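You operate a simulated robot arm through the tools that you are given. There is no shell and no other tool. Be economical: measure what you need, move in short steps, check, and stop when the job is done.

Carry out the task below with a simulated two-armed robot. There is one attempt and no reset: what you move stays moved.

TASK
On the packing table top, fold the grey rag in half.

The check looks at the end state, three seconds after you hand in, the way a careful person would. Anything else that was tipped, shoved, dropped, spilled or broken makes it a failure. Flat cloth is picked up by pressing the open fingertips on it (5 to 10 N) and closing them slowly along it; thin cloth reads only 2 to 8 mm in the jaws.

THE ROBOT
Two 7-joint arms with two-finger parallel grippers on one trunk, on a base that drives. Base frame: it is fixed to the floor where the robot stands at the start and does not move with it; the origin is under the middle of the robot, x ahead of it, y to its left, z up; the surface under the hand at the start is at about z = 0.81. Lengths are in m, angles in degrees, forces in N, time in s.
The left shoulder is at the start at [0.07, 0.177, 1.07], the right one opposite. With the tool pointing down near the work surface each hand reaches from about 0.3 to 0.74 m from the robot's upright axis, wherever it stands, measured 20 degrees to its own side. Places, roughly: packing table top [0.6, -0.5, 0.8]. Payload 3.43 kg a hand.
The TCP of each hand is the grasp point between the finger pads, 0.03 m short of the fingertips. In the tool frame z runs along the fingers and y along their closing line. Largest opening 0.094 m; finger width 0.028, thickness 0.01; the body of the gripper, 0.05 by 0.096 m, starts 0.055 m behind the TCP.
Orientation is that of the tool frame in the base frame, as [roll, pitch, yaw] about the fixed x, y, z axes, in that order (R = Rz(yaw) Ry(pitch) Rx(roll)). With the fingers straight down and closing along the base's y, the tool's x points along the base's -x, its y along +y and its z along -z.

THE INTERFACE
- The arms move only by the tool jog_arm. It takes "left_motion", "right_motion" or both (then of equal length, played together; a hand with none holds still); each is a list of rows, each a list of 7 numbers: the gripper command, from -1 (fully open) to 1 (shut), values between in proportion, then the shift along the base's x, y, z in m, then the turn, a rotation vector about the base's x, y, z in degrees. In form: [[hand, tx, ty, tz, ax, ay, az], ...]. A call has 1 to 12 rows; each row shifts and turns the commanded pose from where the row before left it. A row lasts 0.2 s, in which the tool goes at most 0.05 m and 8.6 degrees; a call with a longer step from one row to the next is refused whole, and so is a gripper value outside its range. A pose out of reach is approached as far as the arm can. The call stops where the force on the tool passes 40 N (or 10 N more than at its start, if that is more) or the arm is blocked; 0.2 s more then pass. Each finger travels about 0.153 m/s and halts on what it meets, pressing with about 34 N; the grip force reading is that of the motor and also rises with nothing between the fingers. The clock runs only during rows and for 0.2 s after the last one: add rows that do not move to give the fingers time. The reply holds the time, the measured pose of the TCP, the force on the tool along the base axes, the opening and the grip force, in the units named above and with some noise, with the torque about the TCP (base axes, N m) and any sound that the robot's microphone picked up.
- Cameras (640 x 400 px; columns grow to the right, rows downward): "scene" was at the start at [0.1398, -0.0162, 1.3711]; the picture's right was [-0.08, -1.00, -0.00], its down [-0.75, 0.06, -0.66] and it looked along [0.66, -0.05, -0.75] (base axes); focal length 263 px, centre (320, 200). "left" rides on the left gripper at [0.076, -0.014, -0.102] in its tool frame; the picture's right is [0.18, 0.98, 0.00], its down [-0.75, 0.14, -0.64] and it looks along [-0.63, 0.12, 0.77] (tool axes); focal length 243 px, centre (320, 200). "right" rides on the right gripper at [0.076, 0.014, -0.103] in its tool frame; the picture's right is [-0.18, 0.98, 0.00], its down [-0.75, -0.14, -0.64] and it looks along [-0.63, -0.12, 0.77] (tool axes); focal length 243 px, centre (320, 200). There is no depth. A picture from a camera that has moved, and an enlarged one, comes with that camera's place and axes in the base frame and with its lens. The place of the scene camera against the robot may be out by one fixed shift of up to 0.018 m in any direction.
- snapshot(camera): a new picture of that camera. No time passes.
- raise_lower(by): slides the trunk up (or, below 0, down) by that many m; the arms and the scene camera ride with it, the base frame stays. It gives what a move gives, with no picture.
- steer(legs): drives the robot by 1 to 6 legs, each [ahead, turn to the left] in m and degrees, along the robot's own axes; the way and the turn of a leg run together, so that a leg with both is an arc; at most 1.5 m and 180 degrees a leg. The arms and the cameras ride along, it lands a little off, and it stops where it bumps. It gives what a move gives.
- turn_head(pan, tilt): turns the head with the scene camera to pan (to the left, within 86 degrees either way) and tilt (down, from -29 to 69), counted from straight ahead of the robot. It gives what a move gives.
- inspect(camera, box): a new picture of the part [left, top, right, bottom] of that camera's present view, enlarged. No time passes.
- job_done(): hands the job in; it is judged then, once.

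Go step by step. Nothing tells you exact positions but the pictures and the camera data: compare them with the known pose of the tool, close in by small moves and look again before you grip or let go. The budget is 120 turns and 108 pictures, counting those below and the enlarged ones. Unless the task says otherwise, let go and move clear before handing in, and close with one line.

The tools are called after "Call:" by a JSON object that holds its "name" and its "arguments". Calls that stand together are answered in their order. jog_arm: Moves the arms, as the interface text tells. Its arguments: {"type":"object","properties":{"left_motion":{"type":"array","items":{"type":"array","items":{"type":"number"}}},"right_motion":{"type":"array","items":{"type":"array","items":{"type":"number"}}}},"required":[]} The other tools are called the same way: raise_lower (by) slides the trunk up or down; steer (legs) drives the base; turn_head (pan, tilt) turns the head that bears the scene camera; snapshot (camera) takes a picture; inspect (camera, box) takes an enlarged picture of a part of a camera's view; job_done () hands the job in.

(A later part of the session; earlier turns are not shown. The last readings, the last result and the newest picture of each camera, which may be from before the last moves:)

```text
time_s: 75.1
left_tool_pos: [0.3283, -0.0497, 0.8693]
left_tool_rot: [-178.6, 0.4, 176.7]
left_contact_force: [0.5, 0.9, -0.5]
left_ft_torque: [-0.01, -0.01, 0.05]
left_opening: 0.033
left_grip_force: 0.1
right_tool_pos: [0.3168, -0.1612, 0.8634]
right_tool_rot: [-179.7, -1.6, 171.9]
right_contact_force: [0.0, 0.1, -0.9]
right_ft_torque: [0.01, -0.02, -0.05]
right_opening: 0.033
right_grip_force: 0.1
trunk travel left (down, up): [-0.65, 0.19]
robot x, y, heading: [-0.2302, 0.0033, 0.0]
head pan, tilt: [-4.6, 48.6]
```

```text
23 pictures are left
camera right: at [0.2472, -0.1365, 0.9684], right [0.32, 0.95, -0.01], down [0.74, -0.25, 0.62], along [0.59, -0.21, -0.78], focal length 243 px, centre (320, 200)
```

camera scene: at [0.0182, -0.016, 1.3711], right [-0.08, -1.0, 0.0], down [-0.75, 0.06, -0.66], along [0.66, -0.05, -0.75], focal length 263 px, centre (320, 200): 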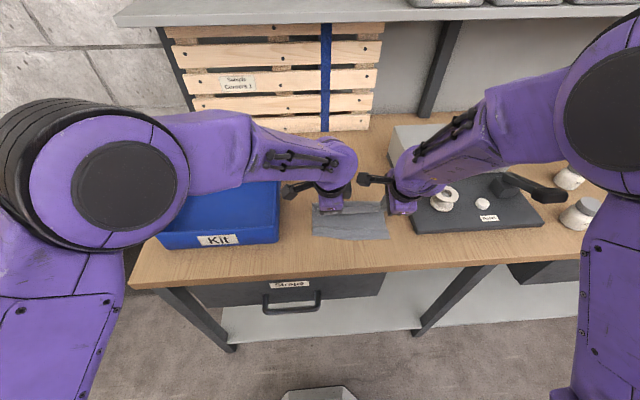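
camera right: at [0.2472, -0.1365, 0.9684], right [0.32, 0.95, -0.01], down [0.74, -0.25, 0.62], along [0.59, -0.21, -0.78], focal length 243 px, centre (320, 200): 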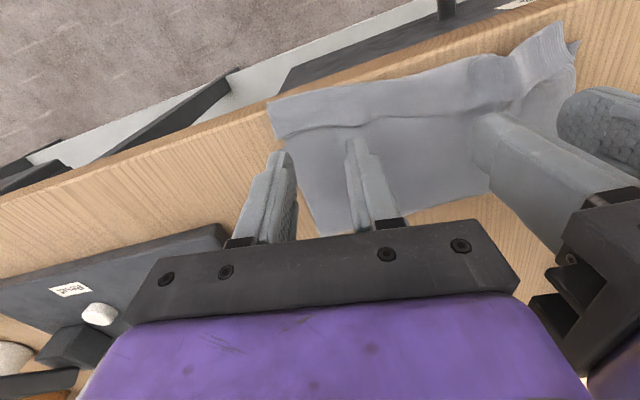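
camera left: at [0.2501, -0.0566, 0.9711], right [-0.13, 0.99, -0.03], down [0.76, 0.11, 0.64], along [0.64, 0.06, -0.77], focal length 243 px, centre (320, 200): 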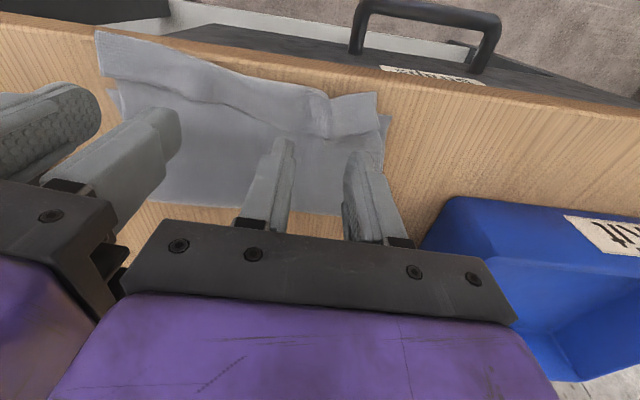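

The left fingers straddle the old ruck at the hem edge. I'll shift the right −8 mm and left −4 mm, then lower to near contact.

Call:
{"name": "jog_arm", "arguments": {"left_motion": [[0.3, -0.004, 0, -0.01, 0, 0, 0], [0.3, 0, 0, -0.01, 0, 0, 0], [0.3, 0, 0, -0.01, 0, 0, 0], [0.3, 0, 0, -0.003, 0, 0, 0], [0.3, 0, 0, 0, 0, 0, 0]], "right_motion": [[0.3, -0.008, 0.003, -0.01, 0, 0, 0], [0.3, 0, 0, -0.01, 0, 0, 0], [0.3, 0, 0, -0.006, 0, 0, 0], [0.3, 0, 0, -0.002, 0, 0, 0], [0.3, 0, 0, 0, 0, 0, 0]]}}

Call:
{"name": "inspect", "arguments": {"camera": "right", "box": [200, 60, 460, 230]}}

```text
time_s: 76.3
left_tool_pos: [0.3207, -0.0525, 0.8324]
left_tool_rot: [-178.8, 0.4, 176.1]
left_contact_force: [0.7, -1.5, 3.3]
left_ft_torque: [0.05, 0.03, 0.0]
left_opening: 0.0327
left_grip_force: 0.1
right_tool_pos: [0.3094, -0.1587, 0.8351]
right_tool_rot: [-179.9, -1.7, 171.7]
right_contact_force: [-0.2, -0.2, 0.1]
right_ft_torque: [-0.01, 0.01, 0.01]
right_opening: 0.0327
right_grip_force: 0.1
trunk travel left (down, up): [-0.65, 0.19]
robot x, y, heading: [-0.236, -0.0022, 0.3]
head pan, tilt: [-4.6, 48.6]
```

```text
2.35 times, centred on (330, 145) of right
camera zoom: at [0.2396, -0.1346, 0.9394], right [0.32, 0.95, -0.01], down [0.74, -0.25, 0.62], along [0.58, -0.21, -0.78], focal length 571 px, centre (296, 329)
```

zoom: 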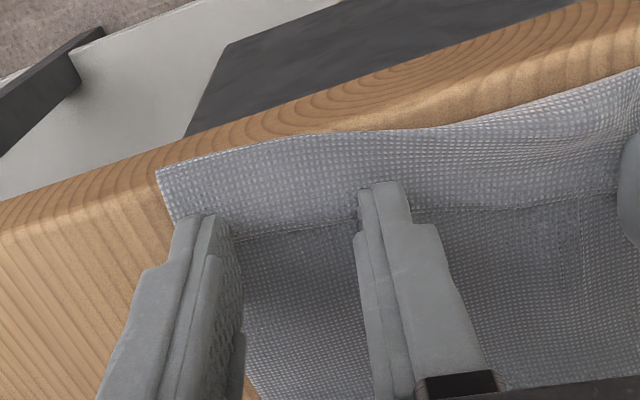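

Call:
{"name": "jog_arm", "arguments": {"left_motion": [[0.3, 0, 0, 0, 0, 0, 0], [0.3, 0, 0, 0, 0, 0, 0], [0.3, 0, 0, 0, 0, 0, 0]], "right_motion": [[0.3, -0.004, 0, 0, 0, 0, 0], [0.3, 0, 0, -0.002, 0, 0, 0], [0.3, 0, 0, 0, 0, 0, 0]]}}

```text
time_s: 77.1
left_tool_pos: [0.3188, -0.0513, 0.8346]
left_tool_rot: [-178.9, 0.4, 176.2]
left_contact_force: [0.4, 0.0, 1.9]
left_ft_torque: [0.05, 0.0, 0.0]
left_opening: 0.0333
left_grip_force: 0.2
right_tool_pos: [0.306, -0.1606, 0.8336]
right_tool_rot: [-179.9, -1.6, 171.8]
right_contact_force: [-0.1, -0.3, 5.0]
right_ft_torque: [0.07, 0.03, 0.03]
right_opening: 0.0328
right_grip_force: 0.0
trunk travel left (down, up): [-0.65, 0.19]
robot x, y, heading: [-0.2323, -0.0012, 0.2]
head pan, tilt: [-4.6, 48.6]
```

Call:
{"name": "jog_arm", "arguments": {"left_motion": [[0.3, 0, 0, -0.0008, 0, 0, 0], [0.3, 0, 0, 0, 0, 0, 0], [0.4, 0, 0, 0, 0, 0, 0], [0.5, 0, 0, 0, 0, 0, 0], [0.6, 0, 0, 0, 0, 0, 0], [0.7, 0, 0, 0, 0, 0, 0], [0.8, 0, 0, 0, 0, 0, 0], [0.9, 0, 0, 0, 0, 0, 0], [1, 0, 0, 0, 0, 0, 0], [1, 0, 0, 0, 0, 0, 0]], "right_motion": [[0.3, 0, 0, -0.0005, 0, 0, 0], [0.3, 0, 0, 0, 0, 0, 0], [0.4, 0, 0, 0, 0, 0, 0], [0.5, 0, 0, 0, 0, 0, 0], [0.6, 0, 0, 0, 0, 0, 0], [0.7, 0, 0, 0, 0, 0, 0], [0.8, 0, 0, 0, 0, 0, 0], [0.9, 0, 0, 0, 0, 0, 0], [1, 0, 0, 0, 0, 0, 0], [1, 0, 0, 0, 0, 0, 0]]}}

```text
time_s: 79.3
left_tool_pos: [0.3189, -0.0508, 0.8351]
left_tool_rot: [-179.0, 0.6, 176.2]
left_contact_force: [0.5, -0.6, 1.5]
left_ft_torque: [-0.01, -0.02, -0.02]
left_opening: 0.0023
left_grip_force: 33.8
right_tool_pos: [0.3034, -0.1612, 0.8322]
right_tool_rot: [-179.8, -1.5, 171.8]
right_contact_force: [0.2, -0.7, 17.1]
right_ft_torque: [0.01, 0.0, -0.03]
right_opening: 0.002
right_grip_force: 33.7
trunk travel left (down, up): [-0.65, 0.19]
robot x, y, heading: [-0.2318, 0.0003, 0.1]
head pan, tilt: [-4.6, 48.6]
```

Both hands now hold the hem sheet (2.0–2.3 mm). I'll lift together, up and slightly toward the crease, so the flap rises without dragging the bottom.

Call:
{"name": "jog_arm", "arguments": {"left_motion": [[1, 0.003, 0, 0.01, 0, 0, 0], [1, 0.004, 0, 0.015, 0, 0, 0], [1, 0.004, 0, 0.015, 0, 0, 0], [1, 0.004, 0, 0.015, 0, 0, 0], [1, 0.004, 0, 0.015, 0, 0, 0], [1, 0.004, 0, 0.015, 0, 0, 0], [1, 0.004, 0, 0.015, 0, 0, 0], [1, 0, 0, 0, 0, 0, 0]], "right_motion": [[1, 0.003, 0, 0.01, 0, 0, 0], [1, 0.004, 0, 0.015, 0, 0, 0], [1, 0.004, 0, 0.015, 0, 0, 0], [1, 0.004, 0, 0.015, 0, 0, 0], [1, 0.004, 0, 0.015, 0, 0, 0], [1, 0.004, 0, 0.015, 0, 0, 0], [1, 0.004, 0, 0.015, 0, 0, 0], [1, 0, 0, 0, 0, 0, 0]]}}

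Call:
{"name": "snapshot", "arguments": {"camera": "right"}}

Call:
{"name": "inspect", "arguments": {"camera": "scene", "box": [240, 120, 440, 245]}}

```text
time_s: 81.1
left_tool_pos: [0.3483, -0.0519, 0.9354]
left_tool_rot: [-178.7, 0.1, 176.4]
left_contact_force: [-0.3, -0.1, 0.6]
left_ft_torque: [0.02, -0.01, 0.01]
left_opening: 0.0024
left_grip_force: 33.7
right_tool_pos: [0.3316, -0.1602, 0.9295]
right_tool_rot: [-179.8, -1.7, 171.9]
right_contact_force: [0.7, 0.1, 0.4]
right_ft_torque: [0.01, -0.04, 0.01]
right_opening: 0.0019
right_grip_force: 33.7
trunk travel left (down, up): [-0.65, 0.19]
robot x, y, heading: [-0.2332, 0.0001, 0.3]
head pan, tilt: [-4.6, 48.6]
```

```text
21 pictures are left
camera right: at [0.2617, -0.1344, 1.0357], right [0.32, 0.95, -0.01], down [0.74, -0.25, 0.62], along [0.58, -0.21, -0.78], focal length 243 px, centre (320, 200)
```

right: 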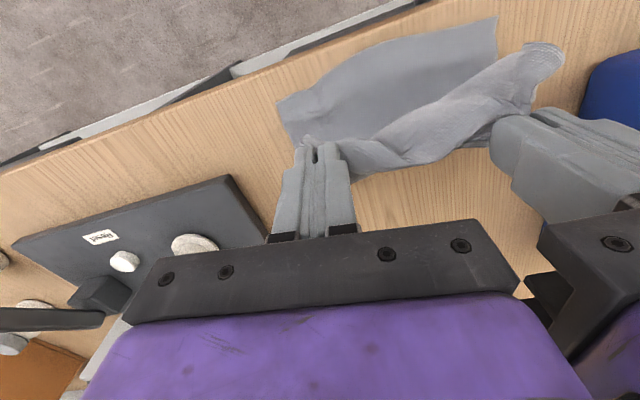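

```text
3.20 times, centred on (340, 182) of scene
camera zoom: at [-0.0914, -0.0164, 1.3711], right [-0.08, -1.0, 0.0], down [-0.75, 0.06, -0.66], along [0.66, -0.05, -0.75], focal length 841 px, centre (256, 256)
```

zoom: 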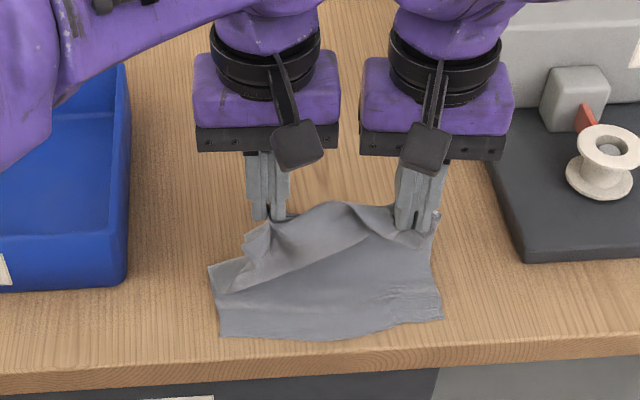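

Excellent: the flap is lifted, the hem hangs free, and the bottom layer lies flat with its near edge at x≈0.315. Now I'll tilt the hands so the fingers point forward while moving back toward the near edge.

Call:
{"name": "jog_arm", "arguments": {"left_motion": [[1, -0.004, 0, 0, 0, -7.5, 0], [1, -0.004, 0, 0, 0, -7.5, 0], [1, -0.004, 0, 0, 0, -7.5, 0], [1, 0, 0, 0, 0, 0, 0]], "right_motion": [[1, -0.002, 0, 0.002, 0, -7.5, 0], [1, -0.002, 0, 0.002, 0, -7.5, 0], [1, -0.002, 0, 0.002, 0, -7.5, 0], [1, 0, 0, 0, 0, 0, 0]]}}

```text
time_s: 81.8
left_tool_pos: [0.3169, -0.0434, 0.8508]
left_tool_rot: [-177.4, 7.2, 178.7]
left_contact_force: [2.9, -12.7, 10.3]
left_ft_torque: [-0.53, -0.1, 0.13]
left_opening: 0.0023
left_grip_force: 33.4
right_tool_pos: [0.3228, -0.1555, 0.9296]
right_tool_rot: [177.6, 14.1, 171.9]
right_contact_force: [-4.0, 12.4, -10.1]
right_ft_torque: [0.39, 0.32, 0.27]
right_opening: 0.0018
right_grip_force: 33.7
trunk travel left (down, up): [-0.65, 0.19]
robot x, y, heading: [-0.2344, 0.0018, 0.0]
head pan, tilt: [-4.6, 48.6]
stopped in row 3 (left hand): the arm was blocked; the commanded pose is now the measured one
```

The left arm blocked on tilting again and sank. I'll bring it back up upright, level with the right, and proceed without tilting the left.

Call:
{"name": "jog_arm", "arguments": {"left_motion": [[1, 0, 0, 0.012, 0, 3, 0], [1, 0.002, -0.002, 0.015, 0, 4, 0], [1, 0.004, -0.002, 0.015, 0, 0, 0], [1, 0.004, -0.002, 0.015, 0, 0, 0], [1, 0.004, -0.002, 0.015, 0, 0, 0], [1, 0, 0, 0.008, 0, 0, 0], [1, 0, 0, 0, 0, 0, 0]]}}

Call:
{"name": "inspect", "arguments": {"camera": "scene", "box": [240, 120, 440, 245]}}

```text
time_s: 83.4
left_tool_pos: [0.3285, -0.0518, 0.9305]
left_tool_rot: [-177.9, 0.1, 178.3]
left_contact_force: [-0.3, -1.2, -0.7]
left_ft_torque: [0.0, 0.02, -0.01]
left_opening: 0.002
left_grip_force: 33.9
right_tool_pos: [0.3259, -0.1568, 0.9317]
right_tool_rot: [177.7, 14.3, 171.8]
right_contact_force: [0.1, -0.3, -0.9]
right_ft_torque: [0.05, 0.01, 0.03]
right_opening: 0.0014
right_grip_force: 34.0
trunk travel left (down, up): [-0.65, 0.19]
robot x, y, heading: [-0.2325, -0.0006, 0.1]
head pan, tilt: [-4.6, 48.6]
```

```text
3.20 times, centred on (340, 182) of scene
camera zoom: at [-0.0917, -0.0164, 1.3711], right [-0.08, -1.0, 0.0], down [-0.75, 0.06, -0.66], along [0.66, -0.05, -0.75], focal length 841 px, centre (256, 256)
```

zoom: 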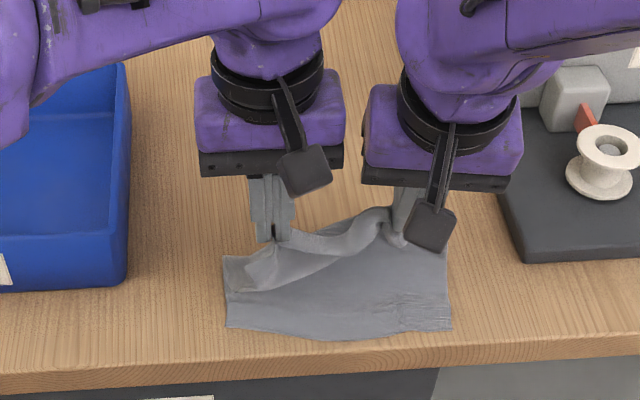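

Everything is held and level. To recentre the crease I'll first move the edge straight above the desired crease line (x≈0.438), making the flap vertical there. Then I'll swing it down in an arc.

Call:
{"name": "jog_arm", "arguments": {"left_motion": [[1, 0.0135, 0, 0.003, 0, 0, 0], [1, 0.0135, 0, 0.003, 0, 0, 0], [1, 0.0135, 0, 0.003, 0, 0, 0], [1, 0.0135, 0, 0.003, 0, 0, 0], [1, 0.0135, 0, 0.001, 0, 0, 0], [1, 0.0135, 0, 0.001, 0, 0, 0], [1, 0.0135, 0, 0.001, 0, 0, 0], [1, 0.0135, 0, 0, 0, 0, 0], [1, 0, 0, 0, 0, 0, 0]], "right_motion": [[1, 0.014, -0.0015, 0.003, 0, 3.5, 0], [1, 0.014, -0.0015, 0.003, 0, 3.5, 0], [1, 0.014, -0.0015, 0.003, 0, 3.5, 0], [1, 0.014, -0.0015, 0.003, 0, 3.5, 0], [1, 0.014, -0.0015, 0.001, 0, 0, 0], [1, 0.014, -0.0015, 0, 0, 0, 0], [1, 0.014, -0.0015, 0, 0, 0, 0], [1, 0.014, -0.0015, 0, 0, 0, 0], [1, 0, 0, 0, 0, 0, 0]]}}

Call:
{"name": "inspect", "arguments": {"camera": "scene", "box": [240, 120, 440, 245]}}

```text
time_s: 85.4
left_tool_pos: [0.3899, -0.0529, 0.9443]
left_tool_rot: [-177.9, 0.2, 178.3]
left_contact_force: [2.4, -3.7, -0.4]
left_ft_torque: [-0.09, -0.09, 0.04]
left_opening: 0.0022
left_grip_force: 34.0
left hand out of reach, approached as far as the arm can: row 5, 6, 7, 8
right_tool_pos: [0.437, -0.1688, 0.9455]
right_tool_rot: [179.5, 0.6, 172.1]
right_contact_force: [-2.1, 3.4, -0.3]
right_ft_torque: [0.12, 0.1, 0.03]
right_opening: 0.0016
right_grip_force: 34.4
trunk travel left (down, up): [-0.65, 0.19]
robot x, y, heading: [-0.2313, 0.0007, -0.0]
head pan, tilt: [-4.6, 48.6]
```

```text
3.20 times, centred on (340, 182) of scene
camera zoom: at [-0.0922, -0.0163, 1.3712], right [-0.08, -1.0, 0.0], down [-0.75, 0.06, -0.66], along [0.66, -0.05, -0.75], focal length 841 px, centre (256, 256)
```

zoom: 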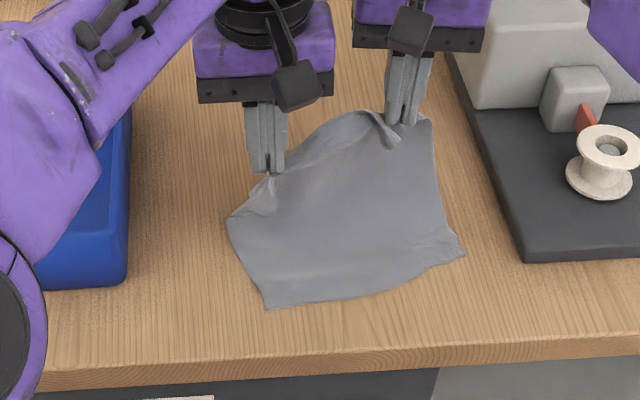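

The left hand reached its limit and the rag turned about 15°. I'll look from the right hand camera to see where the crease lies.

Call:
{"name": "snapshot", "arguments": {"camera": "right"}}

Call:
{"name": "snapshot", "arguments": {"camera": "left"}}

```text
17 pictures are left
camera right: at [0.3619, -0.1444, 1.0482], right [0.32, 0.95, 0.01], down [0.72, -0.25, 0.65], along [0.62, -0.2, -0.76], focal length 243 px, centre (320, 200)
```

right: 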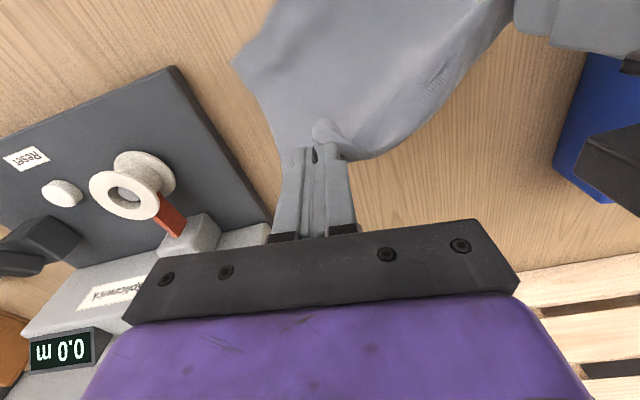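

```text
16 pictures are left
camera left: at [0.3119, -0.0612, 1.0469], right [-0.16, 0.99, -0.04], down [0.76, 0.14, 0.64], along [0.64, 0.07, -0.77], focal length 243 px, centre (320, 200)
```

left: 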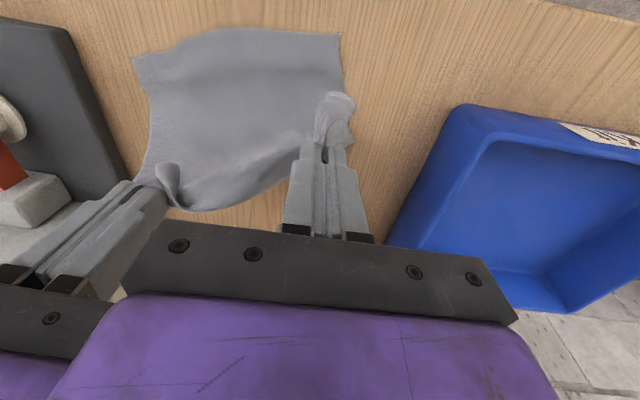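

The rag now is a single sheet with the near edge on the table and the far edge in both hands, which is a good start for a clean fold. I'll drive forward to stretch it out, so the bottom half lies flat, before folding back.

Call:
{"name": "jog_arm", "arguments": {"right_motion": [[1, -0.006, 0, 0, 0, 0, 0], [1, -0.006, 0, 0, 0, 0, 0], [1, 0, 0, 0, 0, 0, 0]]}}

Call:
{"name": "steer", "arguments": {"legs": [[0.13, 0]]}}

Call:
{"name": "snapshot", "arguments": {"camera": "scene"}}

```text
time_s: 86.2
left_tool_pos: [0.3877, -0.0525, 0.9441]
left_tool_rot: [-177.9, 0.2, 178.4]
left_contact_force: [0.5, -1.7, -0.4]
left_ft_torque: [-0.01, -0.06, 0.01]
left_opening: 0.0022
left_grip_force: 33.8
right_tool_pos: [0.4258, -0.1684, 0.9458]
right_tool_rot: [179.5, 0.5, 172.1]
right_contact_force: [-0.3, 1.3, -0.2]
right_ft_torque: [0.06, 0.02, 0.05]
right_opening: 0.0019
right_grip_force: 34.7
trunk travel left (down, up): [-0.65, 0.19]
robot x, y, heading: [-0.2307, 0.0017, -0.1]
head pan, tilt: [-4.6, 48.6]
```

```text
time_s: 87.5
left_tool_pos: [0.5198, -0.0506, 0.9436]
left_tool_rot: [-177.9, 0.2, 178.5]
left_contact_force: [0.9, -0.7, 0.2]
left_ft_torque: [-0.06, -0.01, 0.02]
left_opening: 0.0023
left_grip_force: 33.2
right_tool_pos: [0.5561, -0.1652, 0.9454]
right_tool_rot: [179.5, 0.7, 172.3]
right_contact_force: [-1.2, 0.6, -0.3]
right_ft_torque: [0.06, 0.03, 0.04]
right_opening: 0.0019
right_grip_force: 34.2
trunk travel left (down, up): [-0.65, 0.19]
robot x, y, heading: [-0.1, -0.0021, 0.1]
head pan, tilt: [-4.6, 48.6]
```

```text
15 pictures are left
camera scene: at [0.0388, -0.0153, 1.3712], right [-0.07, -1.0, 0.0], down [-0.75, 0.06, -0.66], along [0.66, -0.05, -0.75], focal length 263 px, centre (320, 200)
```

scene: 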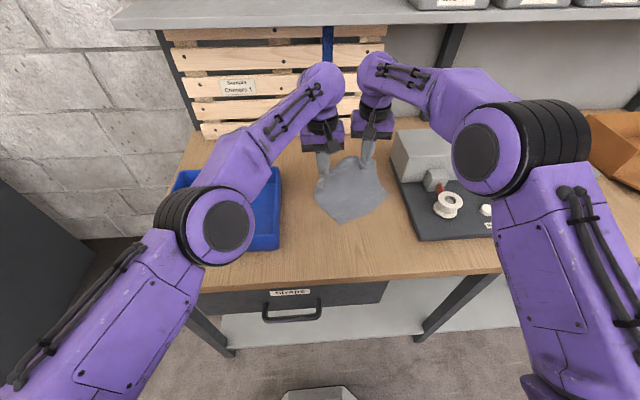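

The sheet slid along rather than stretching out. I'll instead lift it so it hangs straight, square the hands, back up so its bottom edge is over the wanted place, and lay it down in a controlled way.

Call:
{"name": "jog_arm", "arguments": {"right_motion": [[1, -0.012, 0, 0, 0, 0, 0], [1, -0.012, 0, 0, 0, 0, 0], [1, -0.012, 0, 0, 0, 0, 0], [1, 0, 0, 0, 0, 0, 0]]}}

Call:
{"name": "raise_lower", "arguments": {"by": 0.13}}

Call:
{"name": "steer", "arguments": {"legs": [[-0.15, 0]]}}

Call:
{"name": "snapshot", "arguments": {"camera": "scene"}}

```text
time_s: 88.5
left_tool_pos: [0.5194, -0.0501, 0.9437]
left_tool_rot: [-177.9, 0.1, 178.5]
left_contact_force: [0.3, -0.4, -0.2]
left_ft_torque: [-0.03, 0.01, -0.02]
left_opening: 0.0022
left_grip_force: 34.2
right_tool_pos: [0.5215, -0.1638, 0.944]
right_tool_rot: [179.5, 0.5, 172.3]
right_contact_force: [0.2, -0.2, -0.6]
right_ft_torque: [0.03, -0.02, 0.01]
right_opening: 0.0016
right_grip_force: 33.4
trunk travel left (down, up): [-0.65, 0.19]
robot x, y, heading: [-0.098, -0.001, 0.4]
head pan, tilt: [-4.6, 48.6]
```

```text
time_s: 90.0
left_tool_pos: [0.5198, -0.0496, 1.0736]
left_tool_rot: [-177.9, 0.1, 178.4]
left_contact_force: [0.4, -0.8, -0.1]
left_ft_torque: [-0.03, -0.02, 0.01]
left_opening: 0.0024
left_grip_force: 34.2
right_tool_pos: [0.5217, -0.1661, 1.0747]
right_tool_rot: [179.6, 0.5, 172.4]
right_contact_force: [0.5, 0.1, -0.1]
right_ft_torque: [-0.03, -0.01, -0.02]
right_opening: 0.0018
right_grip_force: 34.1
trunk travel left (down, up): [-0.78, 0.06]
robot x, y, heading: [-0.0998, -0.0018, 0.4]
head pan, tilt: [-4.6, 48.6]
```

```text
time_s: 91.4
left_tool_pos: [0.3693, -0.0544, 1.074]
left_tool_rot: [-177.9, 0.2, 178.4]
left_contact_force: [-0.3, 0.2, -0.3]
left_ft_torque: [0.0, -0.01, 0.01]
left_opening: 0.0025
left_grip_force: 34.0
right_tool_pos: [0.3691, -0.168, 1.0736]
right_tool_rot: [179.6, 0.5, 171.9]
right_contact_force: [0.1, -0.9, -0.2]
right_ft_torque: [0.05, 0.04, -0.04]
right_opening: 0.0016
right_grip_force: 33.7
trunk travel left (down, up): [-0.78, 0.06]
robot x, y, heading: [-0.2547, 0.001, -0.2]
head pan, tilt: [-4.6, 48.6]
```

```text
14 pictures are left
camera scene: at [-0.1116, -0.0165, 1.501], right [-0.08, -1.0, 0.0], down [-0.75, 0.06, -0.66], along [0.66, -0.05, -0.75], focal length 263 px, centre (320, 200)
```

scene: 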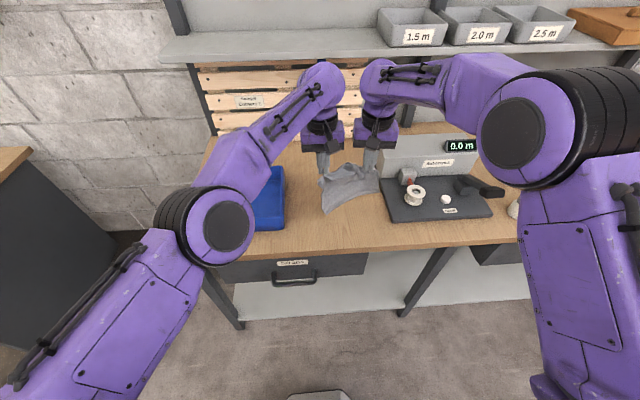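

Call:
{"name": "inspect", "arguments": {"camera": "scene", "box": [280, 130, 440, 230]}}

```text
4.00 times, centred on (360, 180) of scene
camera zoom: at [-0.1116, -0.0165, 1.501], right [-0.08, -1.0, 0.0], down [-0.75, 0.06, -0.66], along [0.66, -0.05, -0.75], focal length 1051 px, centre (160, 280)
```

zoom: 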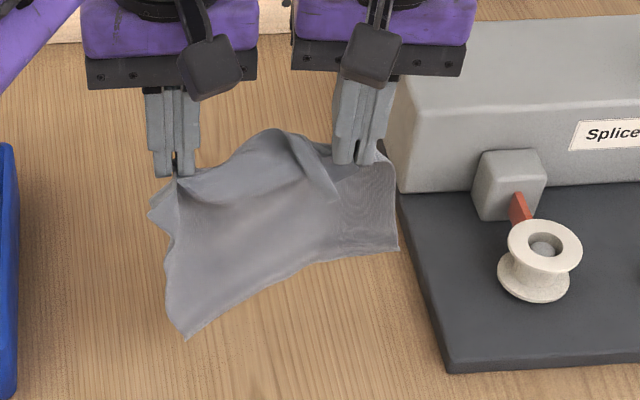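

The sheet hangs askew, so the cleanest way forward is to lay the rag out flat again and refold with better pinches. I'll lower it in steps while driving forward so it trails out flat.

Call:
{"name": "raise_lower", "arguments": {"by": -0.07}}

Call:
{"name": "steer", "arguments": {"legs": [[0.13, 0]]}}

Call:
{"name": "raise_lower", "arguments": {"by": -0.06}}

Call:
{"name": "steer", "arguments": {"legs": [[0.07, 0]]}}

Call:
{"name": "raise_lower", "arguments": {"by": -0.08}}

Call:
{"name": "inspect", "arguments": {"camera": "scene", "box": [240, 120, 480, 270]}}

```text
time_s: 92.5
left_tool_pos: [0.3676, -0.0527, 1.0044]
left_tool_rot: [-177.9, 0.2, 178.4]
left_contact_force: [0.0, 0.2, 0.3]
left_ft_torque: [0.03, 0.04, -0.01]
left_opening: 0.0027
left_grip_force: 34.1
right_tool_pos: [0.3694, -0.1678, 1.0043]
right_tool_rot: [179.7, 0.5, 171.9]
right_contact_force: [-0.2, 0.2, 0.8]
right_ft_torque: [0.01, 0.01, -0.01]
right_opening: 0.0017
right_grip_force: 34.1
trunk travel left (down, up): [-0.71, 0.13]
robot x, y, heading: [-0.2512, 0.0007, -0.0]
head pan, tilt: [-4.6, 48.6]
```

```text
time_s: 93.8
left_tool_pos: [0.4951, -0.0542, 1.0048]
left_tool_rot: [-177.9, 0.2, 178.1]
left_contact_force: [0.2, 0.2, 0.1]
left_ft_torque: [0.01, -0.02, 0.02]
left_opening: 0.0023
left_grip_force: 33.9
right_tool_pos: [0.4953, -0.17, 1.0058]
right_tool_rot: [179.5, 0.6, 171.9]
right_contact_force: [0.6, -0.4, 0.1]
right_ft_torque: [0.02, -0.01, 0.03]
right_opening: 0.0016
right_grip_force: 34.4
trunk travel left (down, up): [-0.71, 0.13]
robot x, y, heading: [-0.1231, 0.0008, -0.1]
head pan, tilt: [-4.6, 48.6]
```

```text
time_s: 94.8
left_tool_pos: [0.4965, -0.0551, 0.9457]
left_tool_rot: [-177.8, 0.2, 178.1]
left_contact_force: [1.1, 0.0, 0.4]
left_ft_torque: [-0.03, -0.02, -0.01]
left_opening: 0.0024
left_grip_force: 33.9
right_tool_pos: [0.4966, -0.1703, 0.9447]
right_tool_rot: [179.6, 0.6, 171.9]
right_contact_force: [0.1, 0.2, -0.5]
right_ft_torque: [0.03, -0.04, -0.02]
right_opening: 0.002
right_grip_force: 33.7
trunk travel left (down, up): [-0.65, 0.19]
robot x, y, heading: [-0.1281, -0.0001, -0.1]
head pan, tilt: [-4.6, 48.6]
```

```text
time_s: 95.8
left_tool_pos: [0.5541, -0.0584, 0.9484]
left_tool_rot: [-177.9, 0.6, 177.9]
left_contact_force: [-0.8, -0.1, 0.3]
left_ft_torque: [-0.01, -0.06, 0.0]
left_opening: 0.0025
left_grip_force: 34.4
right_tool_pos: [0.5552, -0.1718, 0.9514]
right_tool_rot: [179.5, 1.0, 171.8]
right_contact_force: [-0.5, 0.4, 1.0]
right_ft_torque: [0.02, -0.03, 0.0]
right_opening: 0.002
right_grip_force: 33.6
trunk travel left (down, up): [-0.65, 0.19]
robot x, y, heading: [-0.0604, 0.0007, -0.1]
head pan, tilt: [-4.6, 48.6]
```

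```text
time_s: 97.0
left_tool_pos: [0.5615, -0.0583, 0.8648]
left_tool_rot: [-177.8, 0.3, 178.0]
left_contact_force: [-0.3, 0.0, -0.5]
left_ft_torque: [0.04, 0.0, -0.05]
left_opening: 0.0024
left_grip_force: 33.6
right_tool_pos: [0.5612, -0.1718, 0.8652]
right_tool_rot: [179.5, 0.5, 171.8]
right_contact_force: [0.0, -0.2, -0.4]
right_ft_torque: [0.03, 0.0, -0.04]
right_opening: 0.0018
right_grip_force: 34.0
trunk travel left (down, up): [-0.57, 0.27]
robot x, y, heading: [-0.0569, -0.0039, -0.1]
head pan, tilt: [-4.6, 48.6]
```

```text
2.67 times, centred on (360, 195) of scene
camera zoom: at [0.0811, -0.0173, 1.2911], right [-0.08, -1.0, 0.0], down [-0.75, 0.06, -0.66], along [0.66, -0.06, -0.75], focal length 701 px, centre (213, 213)
```

zoom: 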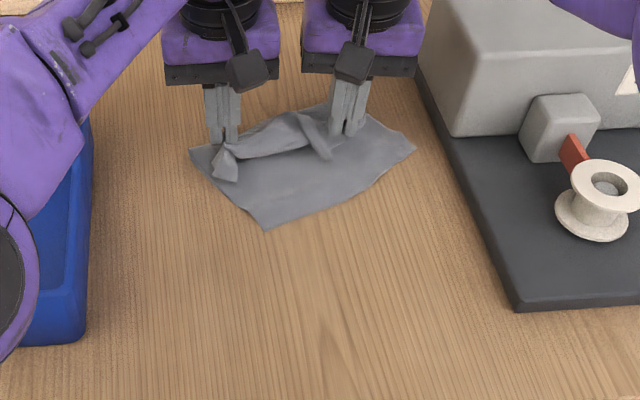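

Now I see that the rag is actually already half-folded behind the hands: the bottom edge runs from (0.481,−0.093) to (0.572,−0.259). The held edge has its tails pointing the right way. I'll move the held edge over that bottom edge in the rag's own direction, keeping clear of the device.

Call:
{"name": "jog_arm", "arguments": {"left_motion": [[1, -0.009, -0.0105, 0, 0, 0, 0], [1, -0.009, -0.0105, 0, 0, 0, 0], [1, -0.009, -0.0105, 0, 0, 0, 0], [1, -0.009, -0.0105, 0, 0, 0, 0], [1, 0, 0, 0, 0, 0, 0]], "right_motion": [[1, 0, -0.0085, 0, 0, 0, 0], [1, 0, -0.0085, 0, 0, 0, 0], [1, 0, -0.0085, 0, 0, 0, 0], [1, 0, -0.0085, 0, 0, 0, 0], [1, 0, 0, 0, 0, 0, 0]]}}

Call:
{"name": "inspect", "arguments": {"camera": "scene", "box": [290, 145, 450, 245]}}

```text
time_s: 98.2
left_tool_pos: [0.5243, -0.0988, 0.8637]
left_tool_rot: [-177.9, 0.1, 178.1]
left_contact_force: [-0.1, 0.1, 0.3]
left_ft_torque: [-0.04, 0.0, -0.03]
left_opening: 0.0024
left_grip_force: 33.8
right_tool_pos: [0.5618, -0.2052, 0.8645]
right_tool_rot: [179.6, 0.6, 171.8]
right_contact_force: [0.2, 0.3, -0.8]
right_ft_torque: [0.0, 0.02, -0.01]
right_opening: 0.0017
right_grip_force: 33.5
trunk travel left (down, up): [-0.57, 0.27]
robot x, y, heading: [-0.0594, -0.0014, -0.1]
head pan, tilt: [-4.6, 48.6]
```

```text
4.00 times, centred on (370, 195) of scene
camera zoom: at [0.0811, -0.0169, 1.2911], right [-0.08, -1.0, 0.0], down [-0.75, 0.06, -0.66], along [0.66, -0.06, -0.75], focal length 1051 px, centre (120, 220)
```

zoom: 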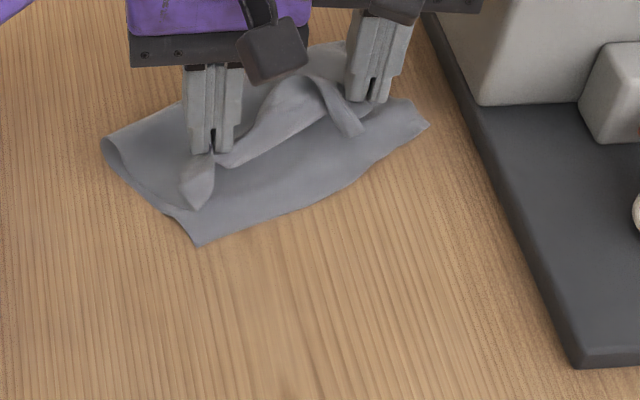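

The fold is coming out well, with a proper crease behind and tails pointing toward the near edge. I'll finish the shift, lower, and check for contact.

Call:
{"name": "jog_arm", "arguments": {"left_motion": [[1, -0.009, -0.009, 0, 0, 0, 0], [1, -0.009, -0.009, -0.004, 0, 0, 0], [1, -0.003, 0, -0.008, 0, 0, 0], [1, 0, 0, -0.008, 0, 0, 0], [1, 0, 0, 0, 0, 0, 0]], "right_motion": [[1, -0.002, -0.008, 0, 0, 0, 0], [1, -0.002, -0.007, -0.004, 0, 0, 0], [1, -0.002, 0, -0.008, 0, 0, 0], [1, 0, 0, -0.008, 0, 0, 0], [1, 0, 0, 0, 0, 0, 0]]}}

Call:
{"name": "inspect", "arguments": {"camera": "scene", "box": [290, 145, 450, 245]}}

```text
time_s: 99.3
left_tool_pos: [0.5043, -0.1183, 0.8465]
left_tool_rot: [-177.9, 0.2, 177.9]
left_contact_force: [0.1, -0.3, 0.4]
left_ft_torque: [0.0, 0.02, 0.03]
left_opening: 0.0027
left_grip_force: 34.3
right_tool_pos: [0.5543, -0.22, 0.8454]
right_tool_rot: [179.5, 0.6, 171.8]
right_contact_force: [-0.9, 0.3, 0.2]
right_ft_torque: [0.04, 0.03, -0.03]
right_opening: 0.0017
right_grip_force: 33.7
trunk travel left (down, up): [-0.57, 0.27]
robot x, y, heading: [-0.057, 0.0023, -0.1]
head pan, tilt: [-4.6, 48.6]
```

```text
4.00 times, centred on (370, 195) of scene
camera zoom: at [0.0807, -0.0173, 1.2912], right [-0.08, -1.0, 0.0], down [-0.75, 0.06, -0.66], along [0.66, -0.06, -0.75], focal length 1051 px, centre (120, 220)
```

zoom: 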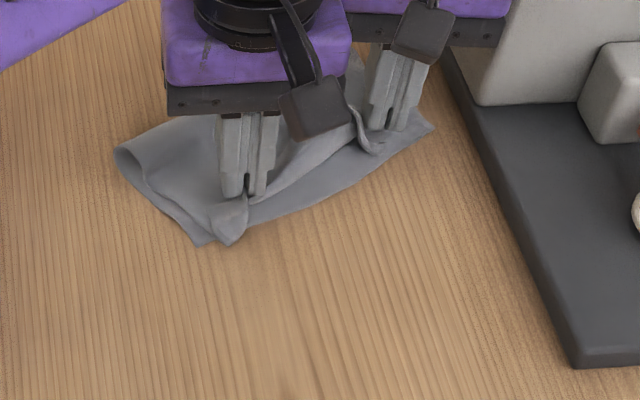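

The tails lie right at the near edge. Now I'll open both slowly and lift straight up.

Call:
{"name": "jog_arm", "arguments": {"left_motion": [[1, 0, 0, -0.004, 0, 0, 0], [0.8, 0, 0, 0, 0, 0, 0], [0.6, 0, 0, 0, 0, 0, 0], [0.4, 0, 0, 0, 0, 0, 0], [0.2, 0, 0, 0, 0, 0, 0], [0.2, 0, 0, 0, 0, 0, 0], [0.2, 0, 0, 0.01, 0, 0, 0], [0.2, 0, 0, 0.02, 0, 0, 0], [0.2, 0, 0, 0.03, 0, 0, 0], [0.2, 0, 0.02, 0.03, 0, 0, 0], [0.2, 0, 0.04, 0.01, 0, 0, 0], [0.2, 0, 0.04, 0, 0, 0, 0]], "right_motion": [[1, 0, 0, -0.004, 0, 0, 0], [0.8, 0, 0, 0, 0, 0, 0], [0.6, 0, 0, 0, 0, 0, 0], [0.4, 0, 0, 0, 0, 0, 0], [0.2, 0, 0, 0, 0, 0, 0], [0.2, 0, 0, 0, 0, 0, 0], [0.2, 0, 0, 0.01, 0, 0, 0], [0.2, 0, 0, 0.02, 0, 0, 0], [0.2, 0, 0, 0.03, 0, 0, 0], [0.2, 0, 0, 0.045, 0, 0, 0], [0.2, 0, 0, 0.045, 0, 0, 0], [0.2, 0, 0, 0.045, 0, 0, 0]]}}

Call:
{"name": "inspect", "arguments": {"camera": "scene", "box": [290, 145, 450, 245]}}

```text
time_s: 102.0
left_tool_pos: [0.5025, -0.0152, 0.9396]
left_tool_rot: [-177.8, 0.2, 177.9]
left_contact_force: [0.0, 0.2, -0.2]
left_ft_torque: [-0.03, 0.03, 0.0]
left_opening: 0.0377
left_grip_force: 0.0
right_tool_pos: [0.5557, -0.2162, 1.0366]
right_tool_rot: [179.6, 0.5, 171.8]
right_contact_force: [0.4, 0.7, -0.6]
right_ft_torque: [0.01, -0.02, -0.01]
right_opening: 0.0376
right_grip_force: 0.1
trunk travel left (down, up): [-0.57, 0.27]
robot x, y, heading: [-0.0578, -0.0044, -0.3]
head pan, tilt: [-4.6, 48.6]
```

```text
4.00 times, centred on (370, 195) of scene
camera zoom: at [0.0802, -0.0157, 1.2912], right [-0.08, -1.0, 0.0], down [-0.75, 0.06, -0.66], along [0.66, -0.06, -0.75], focal length 1051 px, centre (120, 220)
```

zoom: 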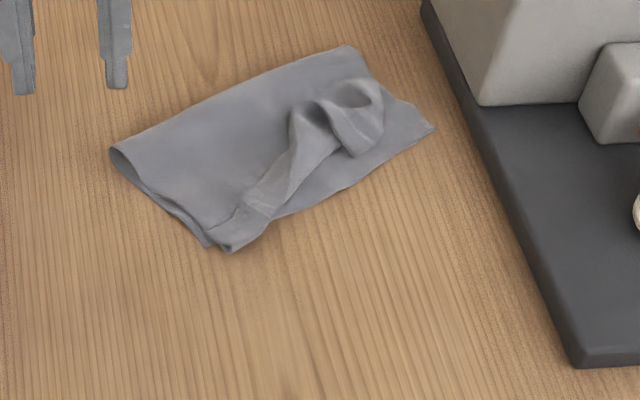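

The left half is folded cleanly; on the right the top layer's edge is rucked up short of its corner. I'll zoom in on that lump.

Call:
{"name": "inspect", "arguments": {"camera": "scene", "box": [335, 155, 405, 205]}}

```text
8.00 times, centred on (370, 180) of scene
camera zoom: at [0.0802, -0.0157, 1.2912], right [-0.08, -1.0, 0.0], down [-0.75, 0.06, -0.66], along [0.66, -0.06, -0.75], focal length 2102 px, centre (-80, 360)
```

zoom: 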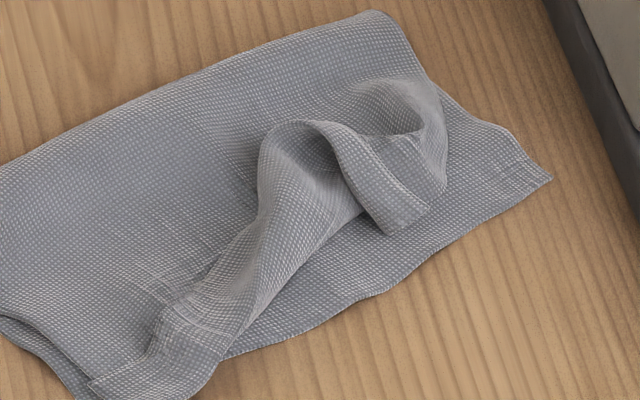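

The right corner of the top layer is at about (0.546,−0.204) and should be near (0.56,−0.259). I'll pinch that tail with the right hand and draw it out gently, staying clear of the device.

Call:
{"name": "jog_arm", "arguments": {"right_motion": [[0.36, -0.004, 0.004, -0.03, 0, 0, 0], [0.36, -0.004, 0.004, -0.04, 0, 0, 0], [0.36, 0, 0, -0.04, 0, 0, 0], [0.36, 0, 0, -0.04, 0, 0, 0], [0.36, 0, 0, -0.01, 0, 0, 0], [0.36, 0, 0, 0, 0, 0, 0]]}}

Call:
{"name": "inspect", "arguments": {"camera": "right", "box": [200, 40, 460, 210]}}

```text
time_s: 103.3
left_tool_pos: [0.5032, -0.0162, 0.939]
left_tool_rot: [-178.0, 0.2, 177.9]
left_contact_force: [0.7, 0.1, 0.1]
left_ft_torque: [-0.02, 0.0, -0.04]
left_opening: 0.0371
left_grip_force: 0.1
right_tool_pos: [0.5498, -0.2123, 0.8776]
right_tool_rot: [179.5, 0.6, 171.9]
right_contact_force: [1.3, -0.5, -0.1]
right_ft_torque: [-0.04, -0.03, -0.06]
right_opening: 0.03
right_grip_force: 0.1
trunk travel left (down, up): [-0.57, 0.27]
robot x, y, heading: [-0.0608, 0.0028, -0.1]
head pan, tilt: [-4.6, 48.6]
```

```text
2.35 times, centred on (330, 125) of right
camera zoom: at [0.4752, -0.1876, 0.9791], right [0.32, 0.95, 0.01], down [0.72, -0.25, 0.65], along [0.62, -0.2, -0.76], focal length 571 px, centre (296, 376)
```

zoom: 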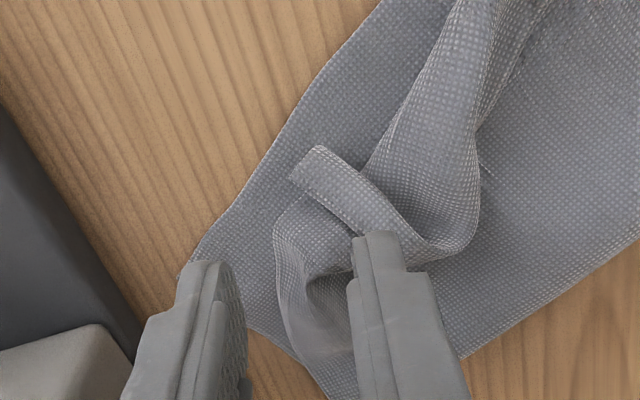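

The pinch span covers the tail. I'll shift −8 mm in x, lower to light contact, and close slowly.

Call:
{"name": "jog_arm", "arguments": {"right_motion": [[0.36, -0.008, 0.002, -0.01, 0, 0, 0], [0.36, 0, 0, -0.015, 0, 0, 0], [0.36, 0, 0, -0.012, 0, 0, 0], [0.36, 0, 0, -0.003, 0, 0, 0], [0.36, 0, 0, 0, 0, 0, 0], [0.5, 0, 0, 0, 0, 0, 0], [0.6, 0, 0, 0, 0, 0, 0], [0.7, 0, 0, 0, 0, 0, 0], [0.8, 0, 0, 0, 0, 0, 0], [0.9, 0, 0, 0, 0, 0, 0], [1, 0, 0, 0, 0, 0, 0], [1, 0, 0, 0, 0, 0, 0]]}}

Call:
{"name": "inspect", "arguments": {"camera": "right", "box": [200, 40, 460, 210]}}

```text
time_s: 106.0
left_tool_pos: [0.5026, -0.0173, 0.9404]
left_tool_rot: [-177.9, 0.2, 178.0]
left_contact_force: [-0.4, -0.3, -0.3]
left_ft_torque: [0.0, 0.0, -0.06]
left_opening: 0.0375
left_grip_force: 0.1
right_tool_pos: [0.539, -0.2127, 0.8378]
right_tool_rot: [179.5, 0.6, 171.7]
right_contact_force: [0.4, 0.6, -0.1]
right_ft_torque: [-0.01, -0.03, 0.01]
right_opening: 0.0012
right_grip_force: 34.0
trunk travel left (down, up): [-0.57, 0.27]
robot x, y, heading: [-0.0648, -0.0017, -0.3]
head pan, tilt: [-4.6, 48.6]
```

```text
2.35 times, centred on (330, 125) of right
camera zoom: at [0.4646, -0.1873, 0.939], right [0.32, 0.95, 0.01], down [0.72, -0.25, 0.65], along [0.62, -0.2, -0.76], focal length 571 px, centre (296, 376)
```

zoom: 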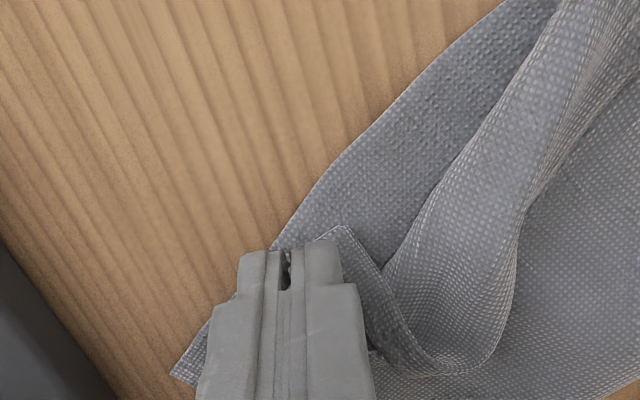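

The corner of the top layer is gripped (single layer). I'll lift 2 cm and draw it outward toward its corner.

Call:
{"name": "jog_arm", "arguments": {"right_motion": [[1, 0, 0, 0.01, 0, 0, 0], [1, 0, -0.004, 0.008, 0, 0, 0], [1, 0.002, -0.005, 0, 0, 0, 0], [1, 0.002, -0.005, 0, 0, 0, 0], [1, 0.002, -0.005, 0, 0, 0, 0], [1, 0.002, -0.005, 0, 0, 0, 0], [1, 0, -0.002, -0.006, 0, 0, 0], [1, 0, 0, 0, 0, 0, 0]]}}

Call:
{"name": "inspect", "arguments": {"camera": "scene", "box": [300, 145, 420, 220]}}

```text
time_s: 107.8
left_tool_pos: [0.5015, -0.0105, 0.9409]
left_tool_rot: [-177.5, 0.4, 178.0]
left_contact_force: [0.6, -0.8, 0.6]
left_ft_torque: [0.03, -0.02, 0.01]
left_opening: 0.0376
left_grip_force: 0.1
right_tool_pos: [0.5466, -0.2302, 0.8536]
right_tool_rot: [179.8, 0.9, 171.9]
right_contact_force: [1.3, 29.3, 17.6]
right_ft_torque: [-2.84, -0.24, 0.58]
right_opening: 0.0014
right_grip_force: 34.4
trunk travel left (down, up): [-0.57, 0.27]
robot x, y, heading: [-0.0585, -0.002, -0.3]
head pan, tilt: [-4.6, 48.6]
```

```text
5.33 times, centred on (360, 182) of scene
camera zoom: at [0.0784, -0.0094, 1.2917], right [-0.08, -1.0, 0.01], down [-0.75, 0.06, -0.66], along [0.66, -0.06, -0.75], focal length 1402 px, centre (107, 293)
```

zoom: 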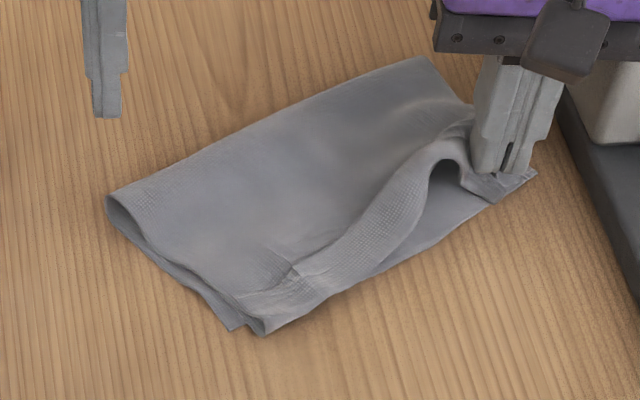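

The right hand is touching the device's block (29 N sideways), so I'm backing off at once. The corner is already nearly in place, so I'll release it there.

Call:
{"name": "jog_arm", "arguments": {"right_motion": [[1, 0, 0.008, 0, 0, 0, 0], [1, 0, 0.004, 0, 0, 0, 0], [1, 0, 0, 0, 0, 0, 0]]}}

Call:
{"name": "inspect", "arguments": {"camera": "scene", "box": [300, 120, 540, 270]}}

```text
time_s: 108.5
left_tool_pos: [0.5045, -0.0152, 0.9398]
left_tool_rot: [-177.9, 0.3, 178.1]
left_contact_force: [0.6, 0.2, 1.2]
left_ft_torque: [0.02, 0.02, -0.01]
left_opening: 0.0376
left_grip_force: 0.0
right_tool_pos: [0.5473, -0.2244, 0.849]
right_tool_rot: [179.6, 0.6, 171.8]
right_contact_force: [-0.2, 0.3, 0.2]
right_ft_torque: [0.01, -0.03, -0.04]
right_opening: 0.0011
right_grip_force: 34.2
trunk travel left (down, up): [-0.57, 0.27]
robot x, y, heading: [-0.0579, -0.0024, -0.1]
head pan, tilt: [-4.6, 48.6]
```

```text
2.67 times, centred on (420, 195) of scene
camera zoom: at [0.0808, -0.0168, 1.2911], right [-0.09, -1.0, 0.0], down [-0.75, 0.06, -0.66], along [0.66, -0.06, -0.75], focal length 701 px, centre (53, 213)
```

zoom: 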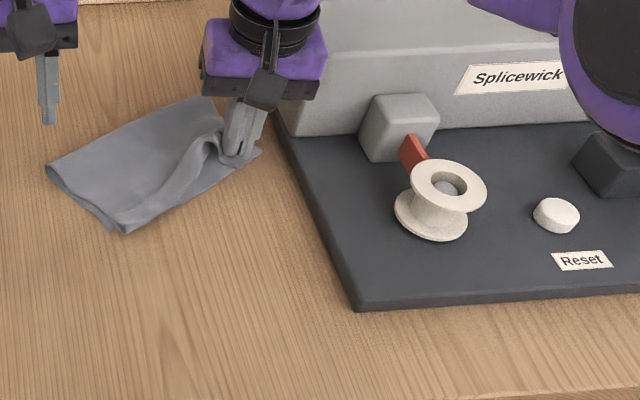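

The device hasn't moved (its plate corner is at the same pixel as before). I'll lower slightly, open a little, and lift clear.

Call:
{"name": "jog_arm", "arguments": {"right_motion": [[1, 0, 0, -0.007, 0, 0, 0], [0.85, 0, 0, 0, 0, 0, 0], [0.7, 0, 0, 0, 0, 0, 0], [0.6, 0, 0, 0, 0, 0, 0], [0.6, 0, 0, 0, 0, 0, 0], [0.6, 0, 0, 0.01, 0, 0, 0], [0.6, 0, 0, 0.02, 0, 0, 0], [0.6, 0, 0, 0.03, 0, 0, 0], [0.6, 0, 0, 0.045, 0, 0, 0], [0.6, 0, 0, 0.045, 0, 0, 0]]}}

Call:
{"name": "inspect", "arguments": {"camera": "scene", "box": [310, 150, 410, 213]}}

```text
time_s: 110.8
left_tool_pos: [0.5028, -0.0158, 0.9383]
left_tool_rot: [-177.9, 0.2, 178.0]
left_contact_force: [-0.7, 0.2, 0.7]
left_ft_torque: [0.0, -0.01, -0.02]
left_opening: 0.0374
left_grip_force: 0.1
right_tool_pos: [0.5433, -0.2275, 0.9908]
right_tool_rot: [179.5, 0.6, 171.8]
right_contact_force: [-0.2, 0.2, -0.2]
right_ft_torque: [-0.03, -0.01, 0.03]
right_opening: 0.0189
right_grip_force: 0.0
trunk travel left (down, up): [-0.57, 0.27]
robot x, y, heading: [-0.0602, -0.0043, 0.0]
head pan, tilt: [-4.6, 48.6]
```

```text
6.35 times, centred on (360, 182) of scene
camera zoom: at [0.0802, -0.0169, 1.2912], right [-0.08, -1.0, 0.0], down [-0.75, 0.06, -0.66], along [0.66, -0.06, -0.75], focal length 1669 px, centre (66, 318)
```

zoom: 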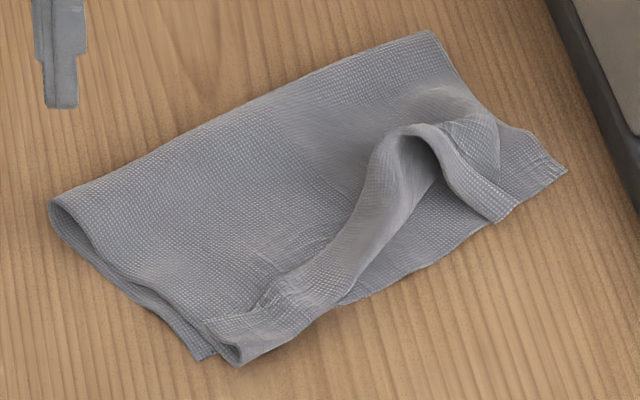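

Nearly there: a small arch remains because the right corner is ~3–4 cm short, and the device limits access. Since pressing and dragging moves the whole stack together, I'll slide the rag about 6 cm toward the robot, away from the block. First, position.

Call:
{"name": "jog_arm", "arguments": {"right_motion": [[1, 0.006, 0.03, 0, 0, 0, 0], [1, 0.006, 0.03, 0, 0, 0, 0], [1, 0, 0.0175, -0.03, 0, 0, 0], [1, 0, 0, -0.045, 0, 0, 0], [1, 0, 0, -0.045, 0, 0, 0], [1, 0, 0, -0.025, 0, 0, 0], [1, 0, 0, -0.006, 0, 0, 0], [1, 0, 0, -0.003, 0, 0, 0], [1, 0, 0, 0, 0, 0, 0]]}}

```text
time_s: 112.8
left_tool_pos: [0.5034, -0.0163, 0.9395]
left_tool_rot: [-177.9, 0.2, 178.0]
left_contact_force: [-0.7, -0.3, 0.2]
left_ft_torque: [-0.01, -0.02, 0.0]
left_opening: 0.0374
left_grip_force: 0.1
right_tool_pos: [0.5582, -0.1472, 0.8369]
right_tool_rot: [179.6, 0.7, 171.8]
right_contact_force: [0.4, 0.3, -0.1]
right_ft_torque: [0.0, -0.01, 0.0]
right_opening: 0.0
right_grip_force: 33.1
trunk travel left (down, up): [-0.57, 0.27]
robot x, y, heading: [-0.0614, -0.0016, -0.5]
head pan, tilt: [-4.6, 48.6]
```

Call:
{"name": "jog_arm", "arguments": {"right_motion": [[1, 0, 0, -0.002, 0, 0, 0], [1, 0, 0, -0.001, 0, 0, 0], [1, 0, 0, -0.001, 0, 0, 0], [1, 0, 0, 0, 0, 0, 0]]}}

```text
time_s: 113.8
left_tool_pos: [0.5035, -0.0169, 0.9388]
left_tool_rot: [-178.0, 0.2, 178.0]
left_contact_force: [0.2, -0.1, -0.2]
left_ft_torque: [0.0, 0.01, 0.02]
left_opening: 0.0373
left_grip_force: 0.1
right_tool_pos: [0.5591, -0.147, 0.8333]
right_tool_rot: [179.5, 0.6, 171.8]
right_contact_force: [-0.1, 0.0, 0.7]
right_ft_torque: [0.02, 0.01, -0.03]
right_opening: 0.0
right_grip_force: 33.4
trunk travel left (down, up): [-0.57, 0.27]
robot x, y, heading: [-0.0589, -0.0012, -0.2]
head pan, tilt: [-4.6, 48.6]
```

Call:
{"name": "jog_arm", "arguments": {"right_motion": [[1, 0, 0, -0.0012, 0, 0, 0], [1, 0, 0, 0, 0, 0, 0], [1, -0.005, 0.001, 0, 0, 0, 0], [1, -0.007, 0.001, 0, 0, 0, 0], [1, -0.007, 0.001, 0, 0, 0, 0], [1, -0.007, 0.001, 0, 0, 0, 0], [1, -0.007, 0.001, 0, 0, 0, 0], [1, -0.007, 0.001, 0, 0, 0, 0], [1, -0.007, 0.001, 0, 0, 0, 0], [1, -0.007, 0.001, 0, 0, 0, 0], [1, -0.007, 0.001, 0, 0, 0, 0], [1, 0, 0, 0, 0, 0, 0]]}}

```text
time_s: 116.3
left_tool_pos: [0.5043, -0.0168, 0.9389]
left_tool_rot: [-177.9, 0.2, 177.9]
left_contact_force: [0.0, 0.0, -0.1]
left_ft_torque: [-0.02, -0.02, -0.01]
left_opening: 0.0377
left_grip_force: 0.0
right_tool_pos: [0.4971, -0.1383, 0.8332]
right_tool_rot: [179.4, 0.6, 171.8]
right_contact_force: [0.2, -0.4, 0.4]
right_ft_torque: [0.03, -0.02, 0.04]
right_opening: 0.0001
right_grip_force: 33.3
trunk travel left (down, up): [-0.57, 0.27]
robot x, y, heading: [-0.0605, -0.0024, -0.3]
head pan, tilt: [-4.6, 48.6]
```

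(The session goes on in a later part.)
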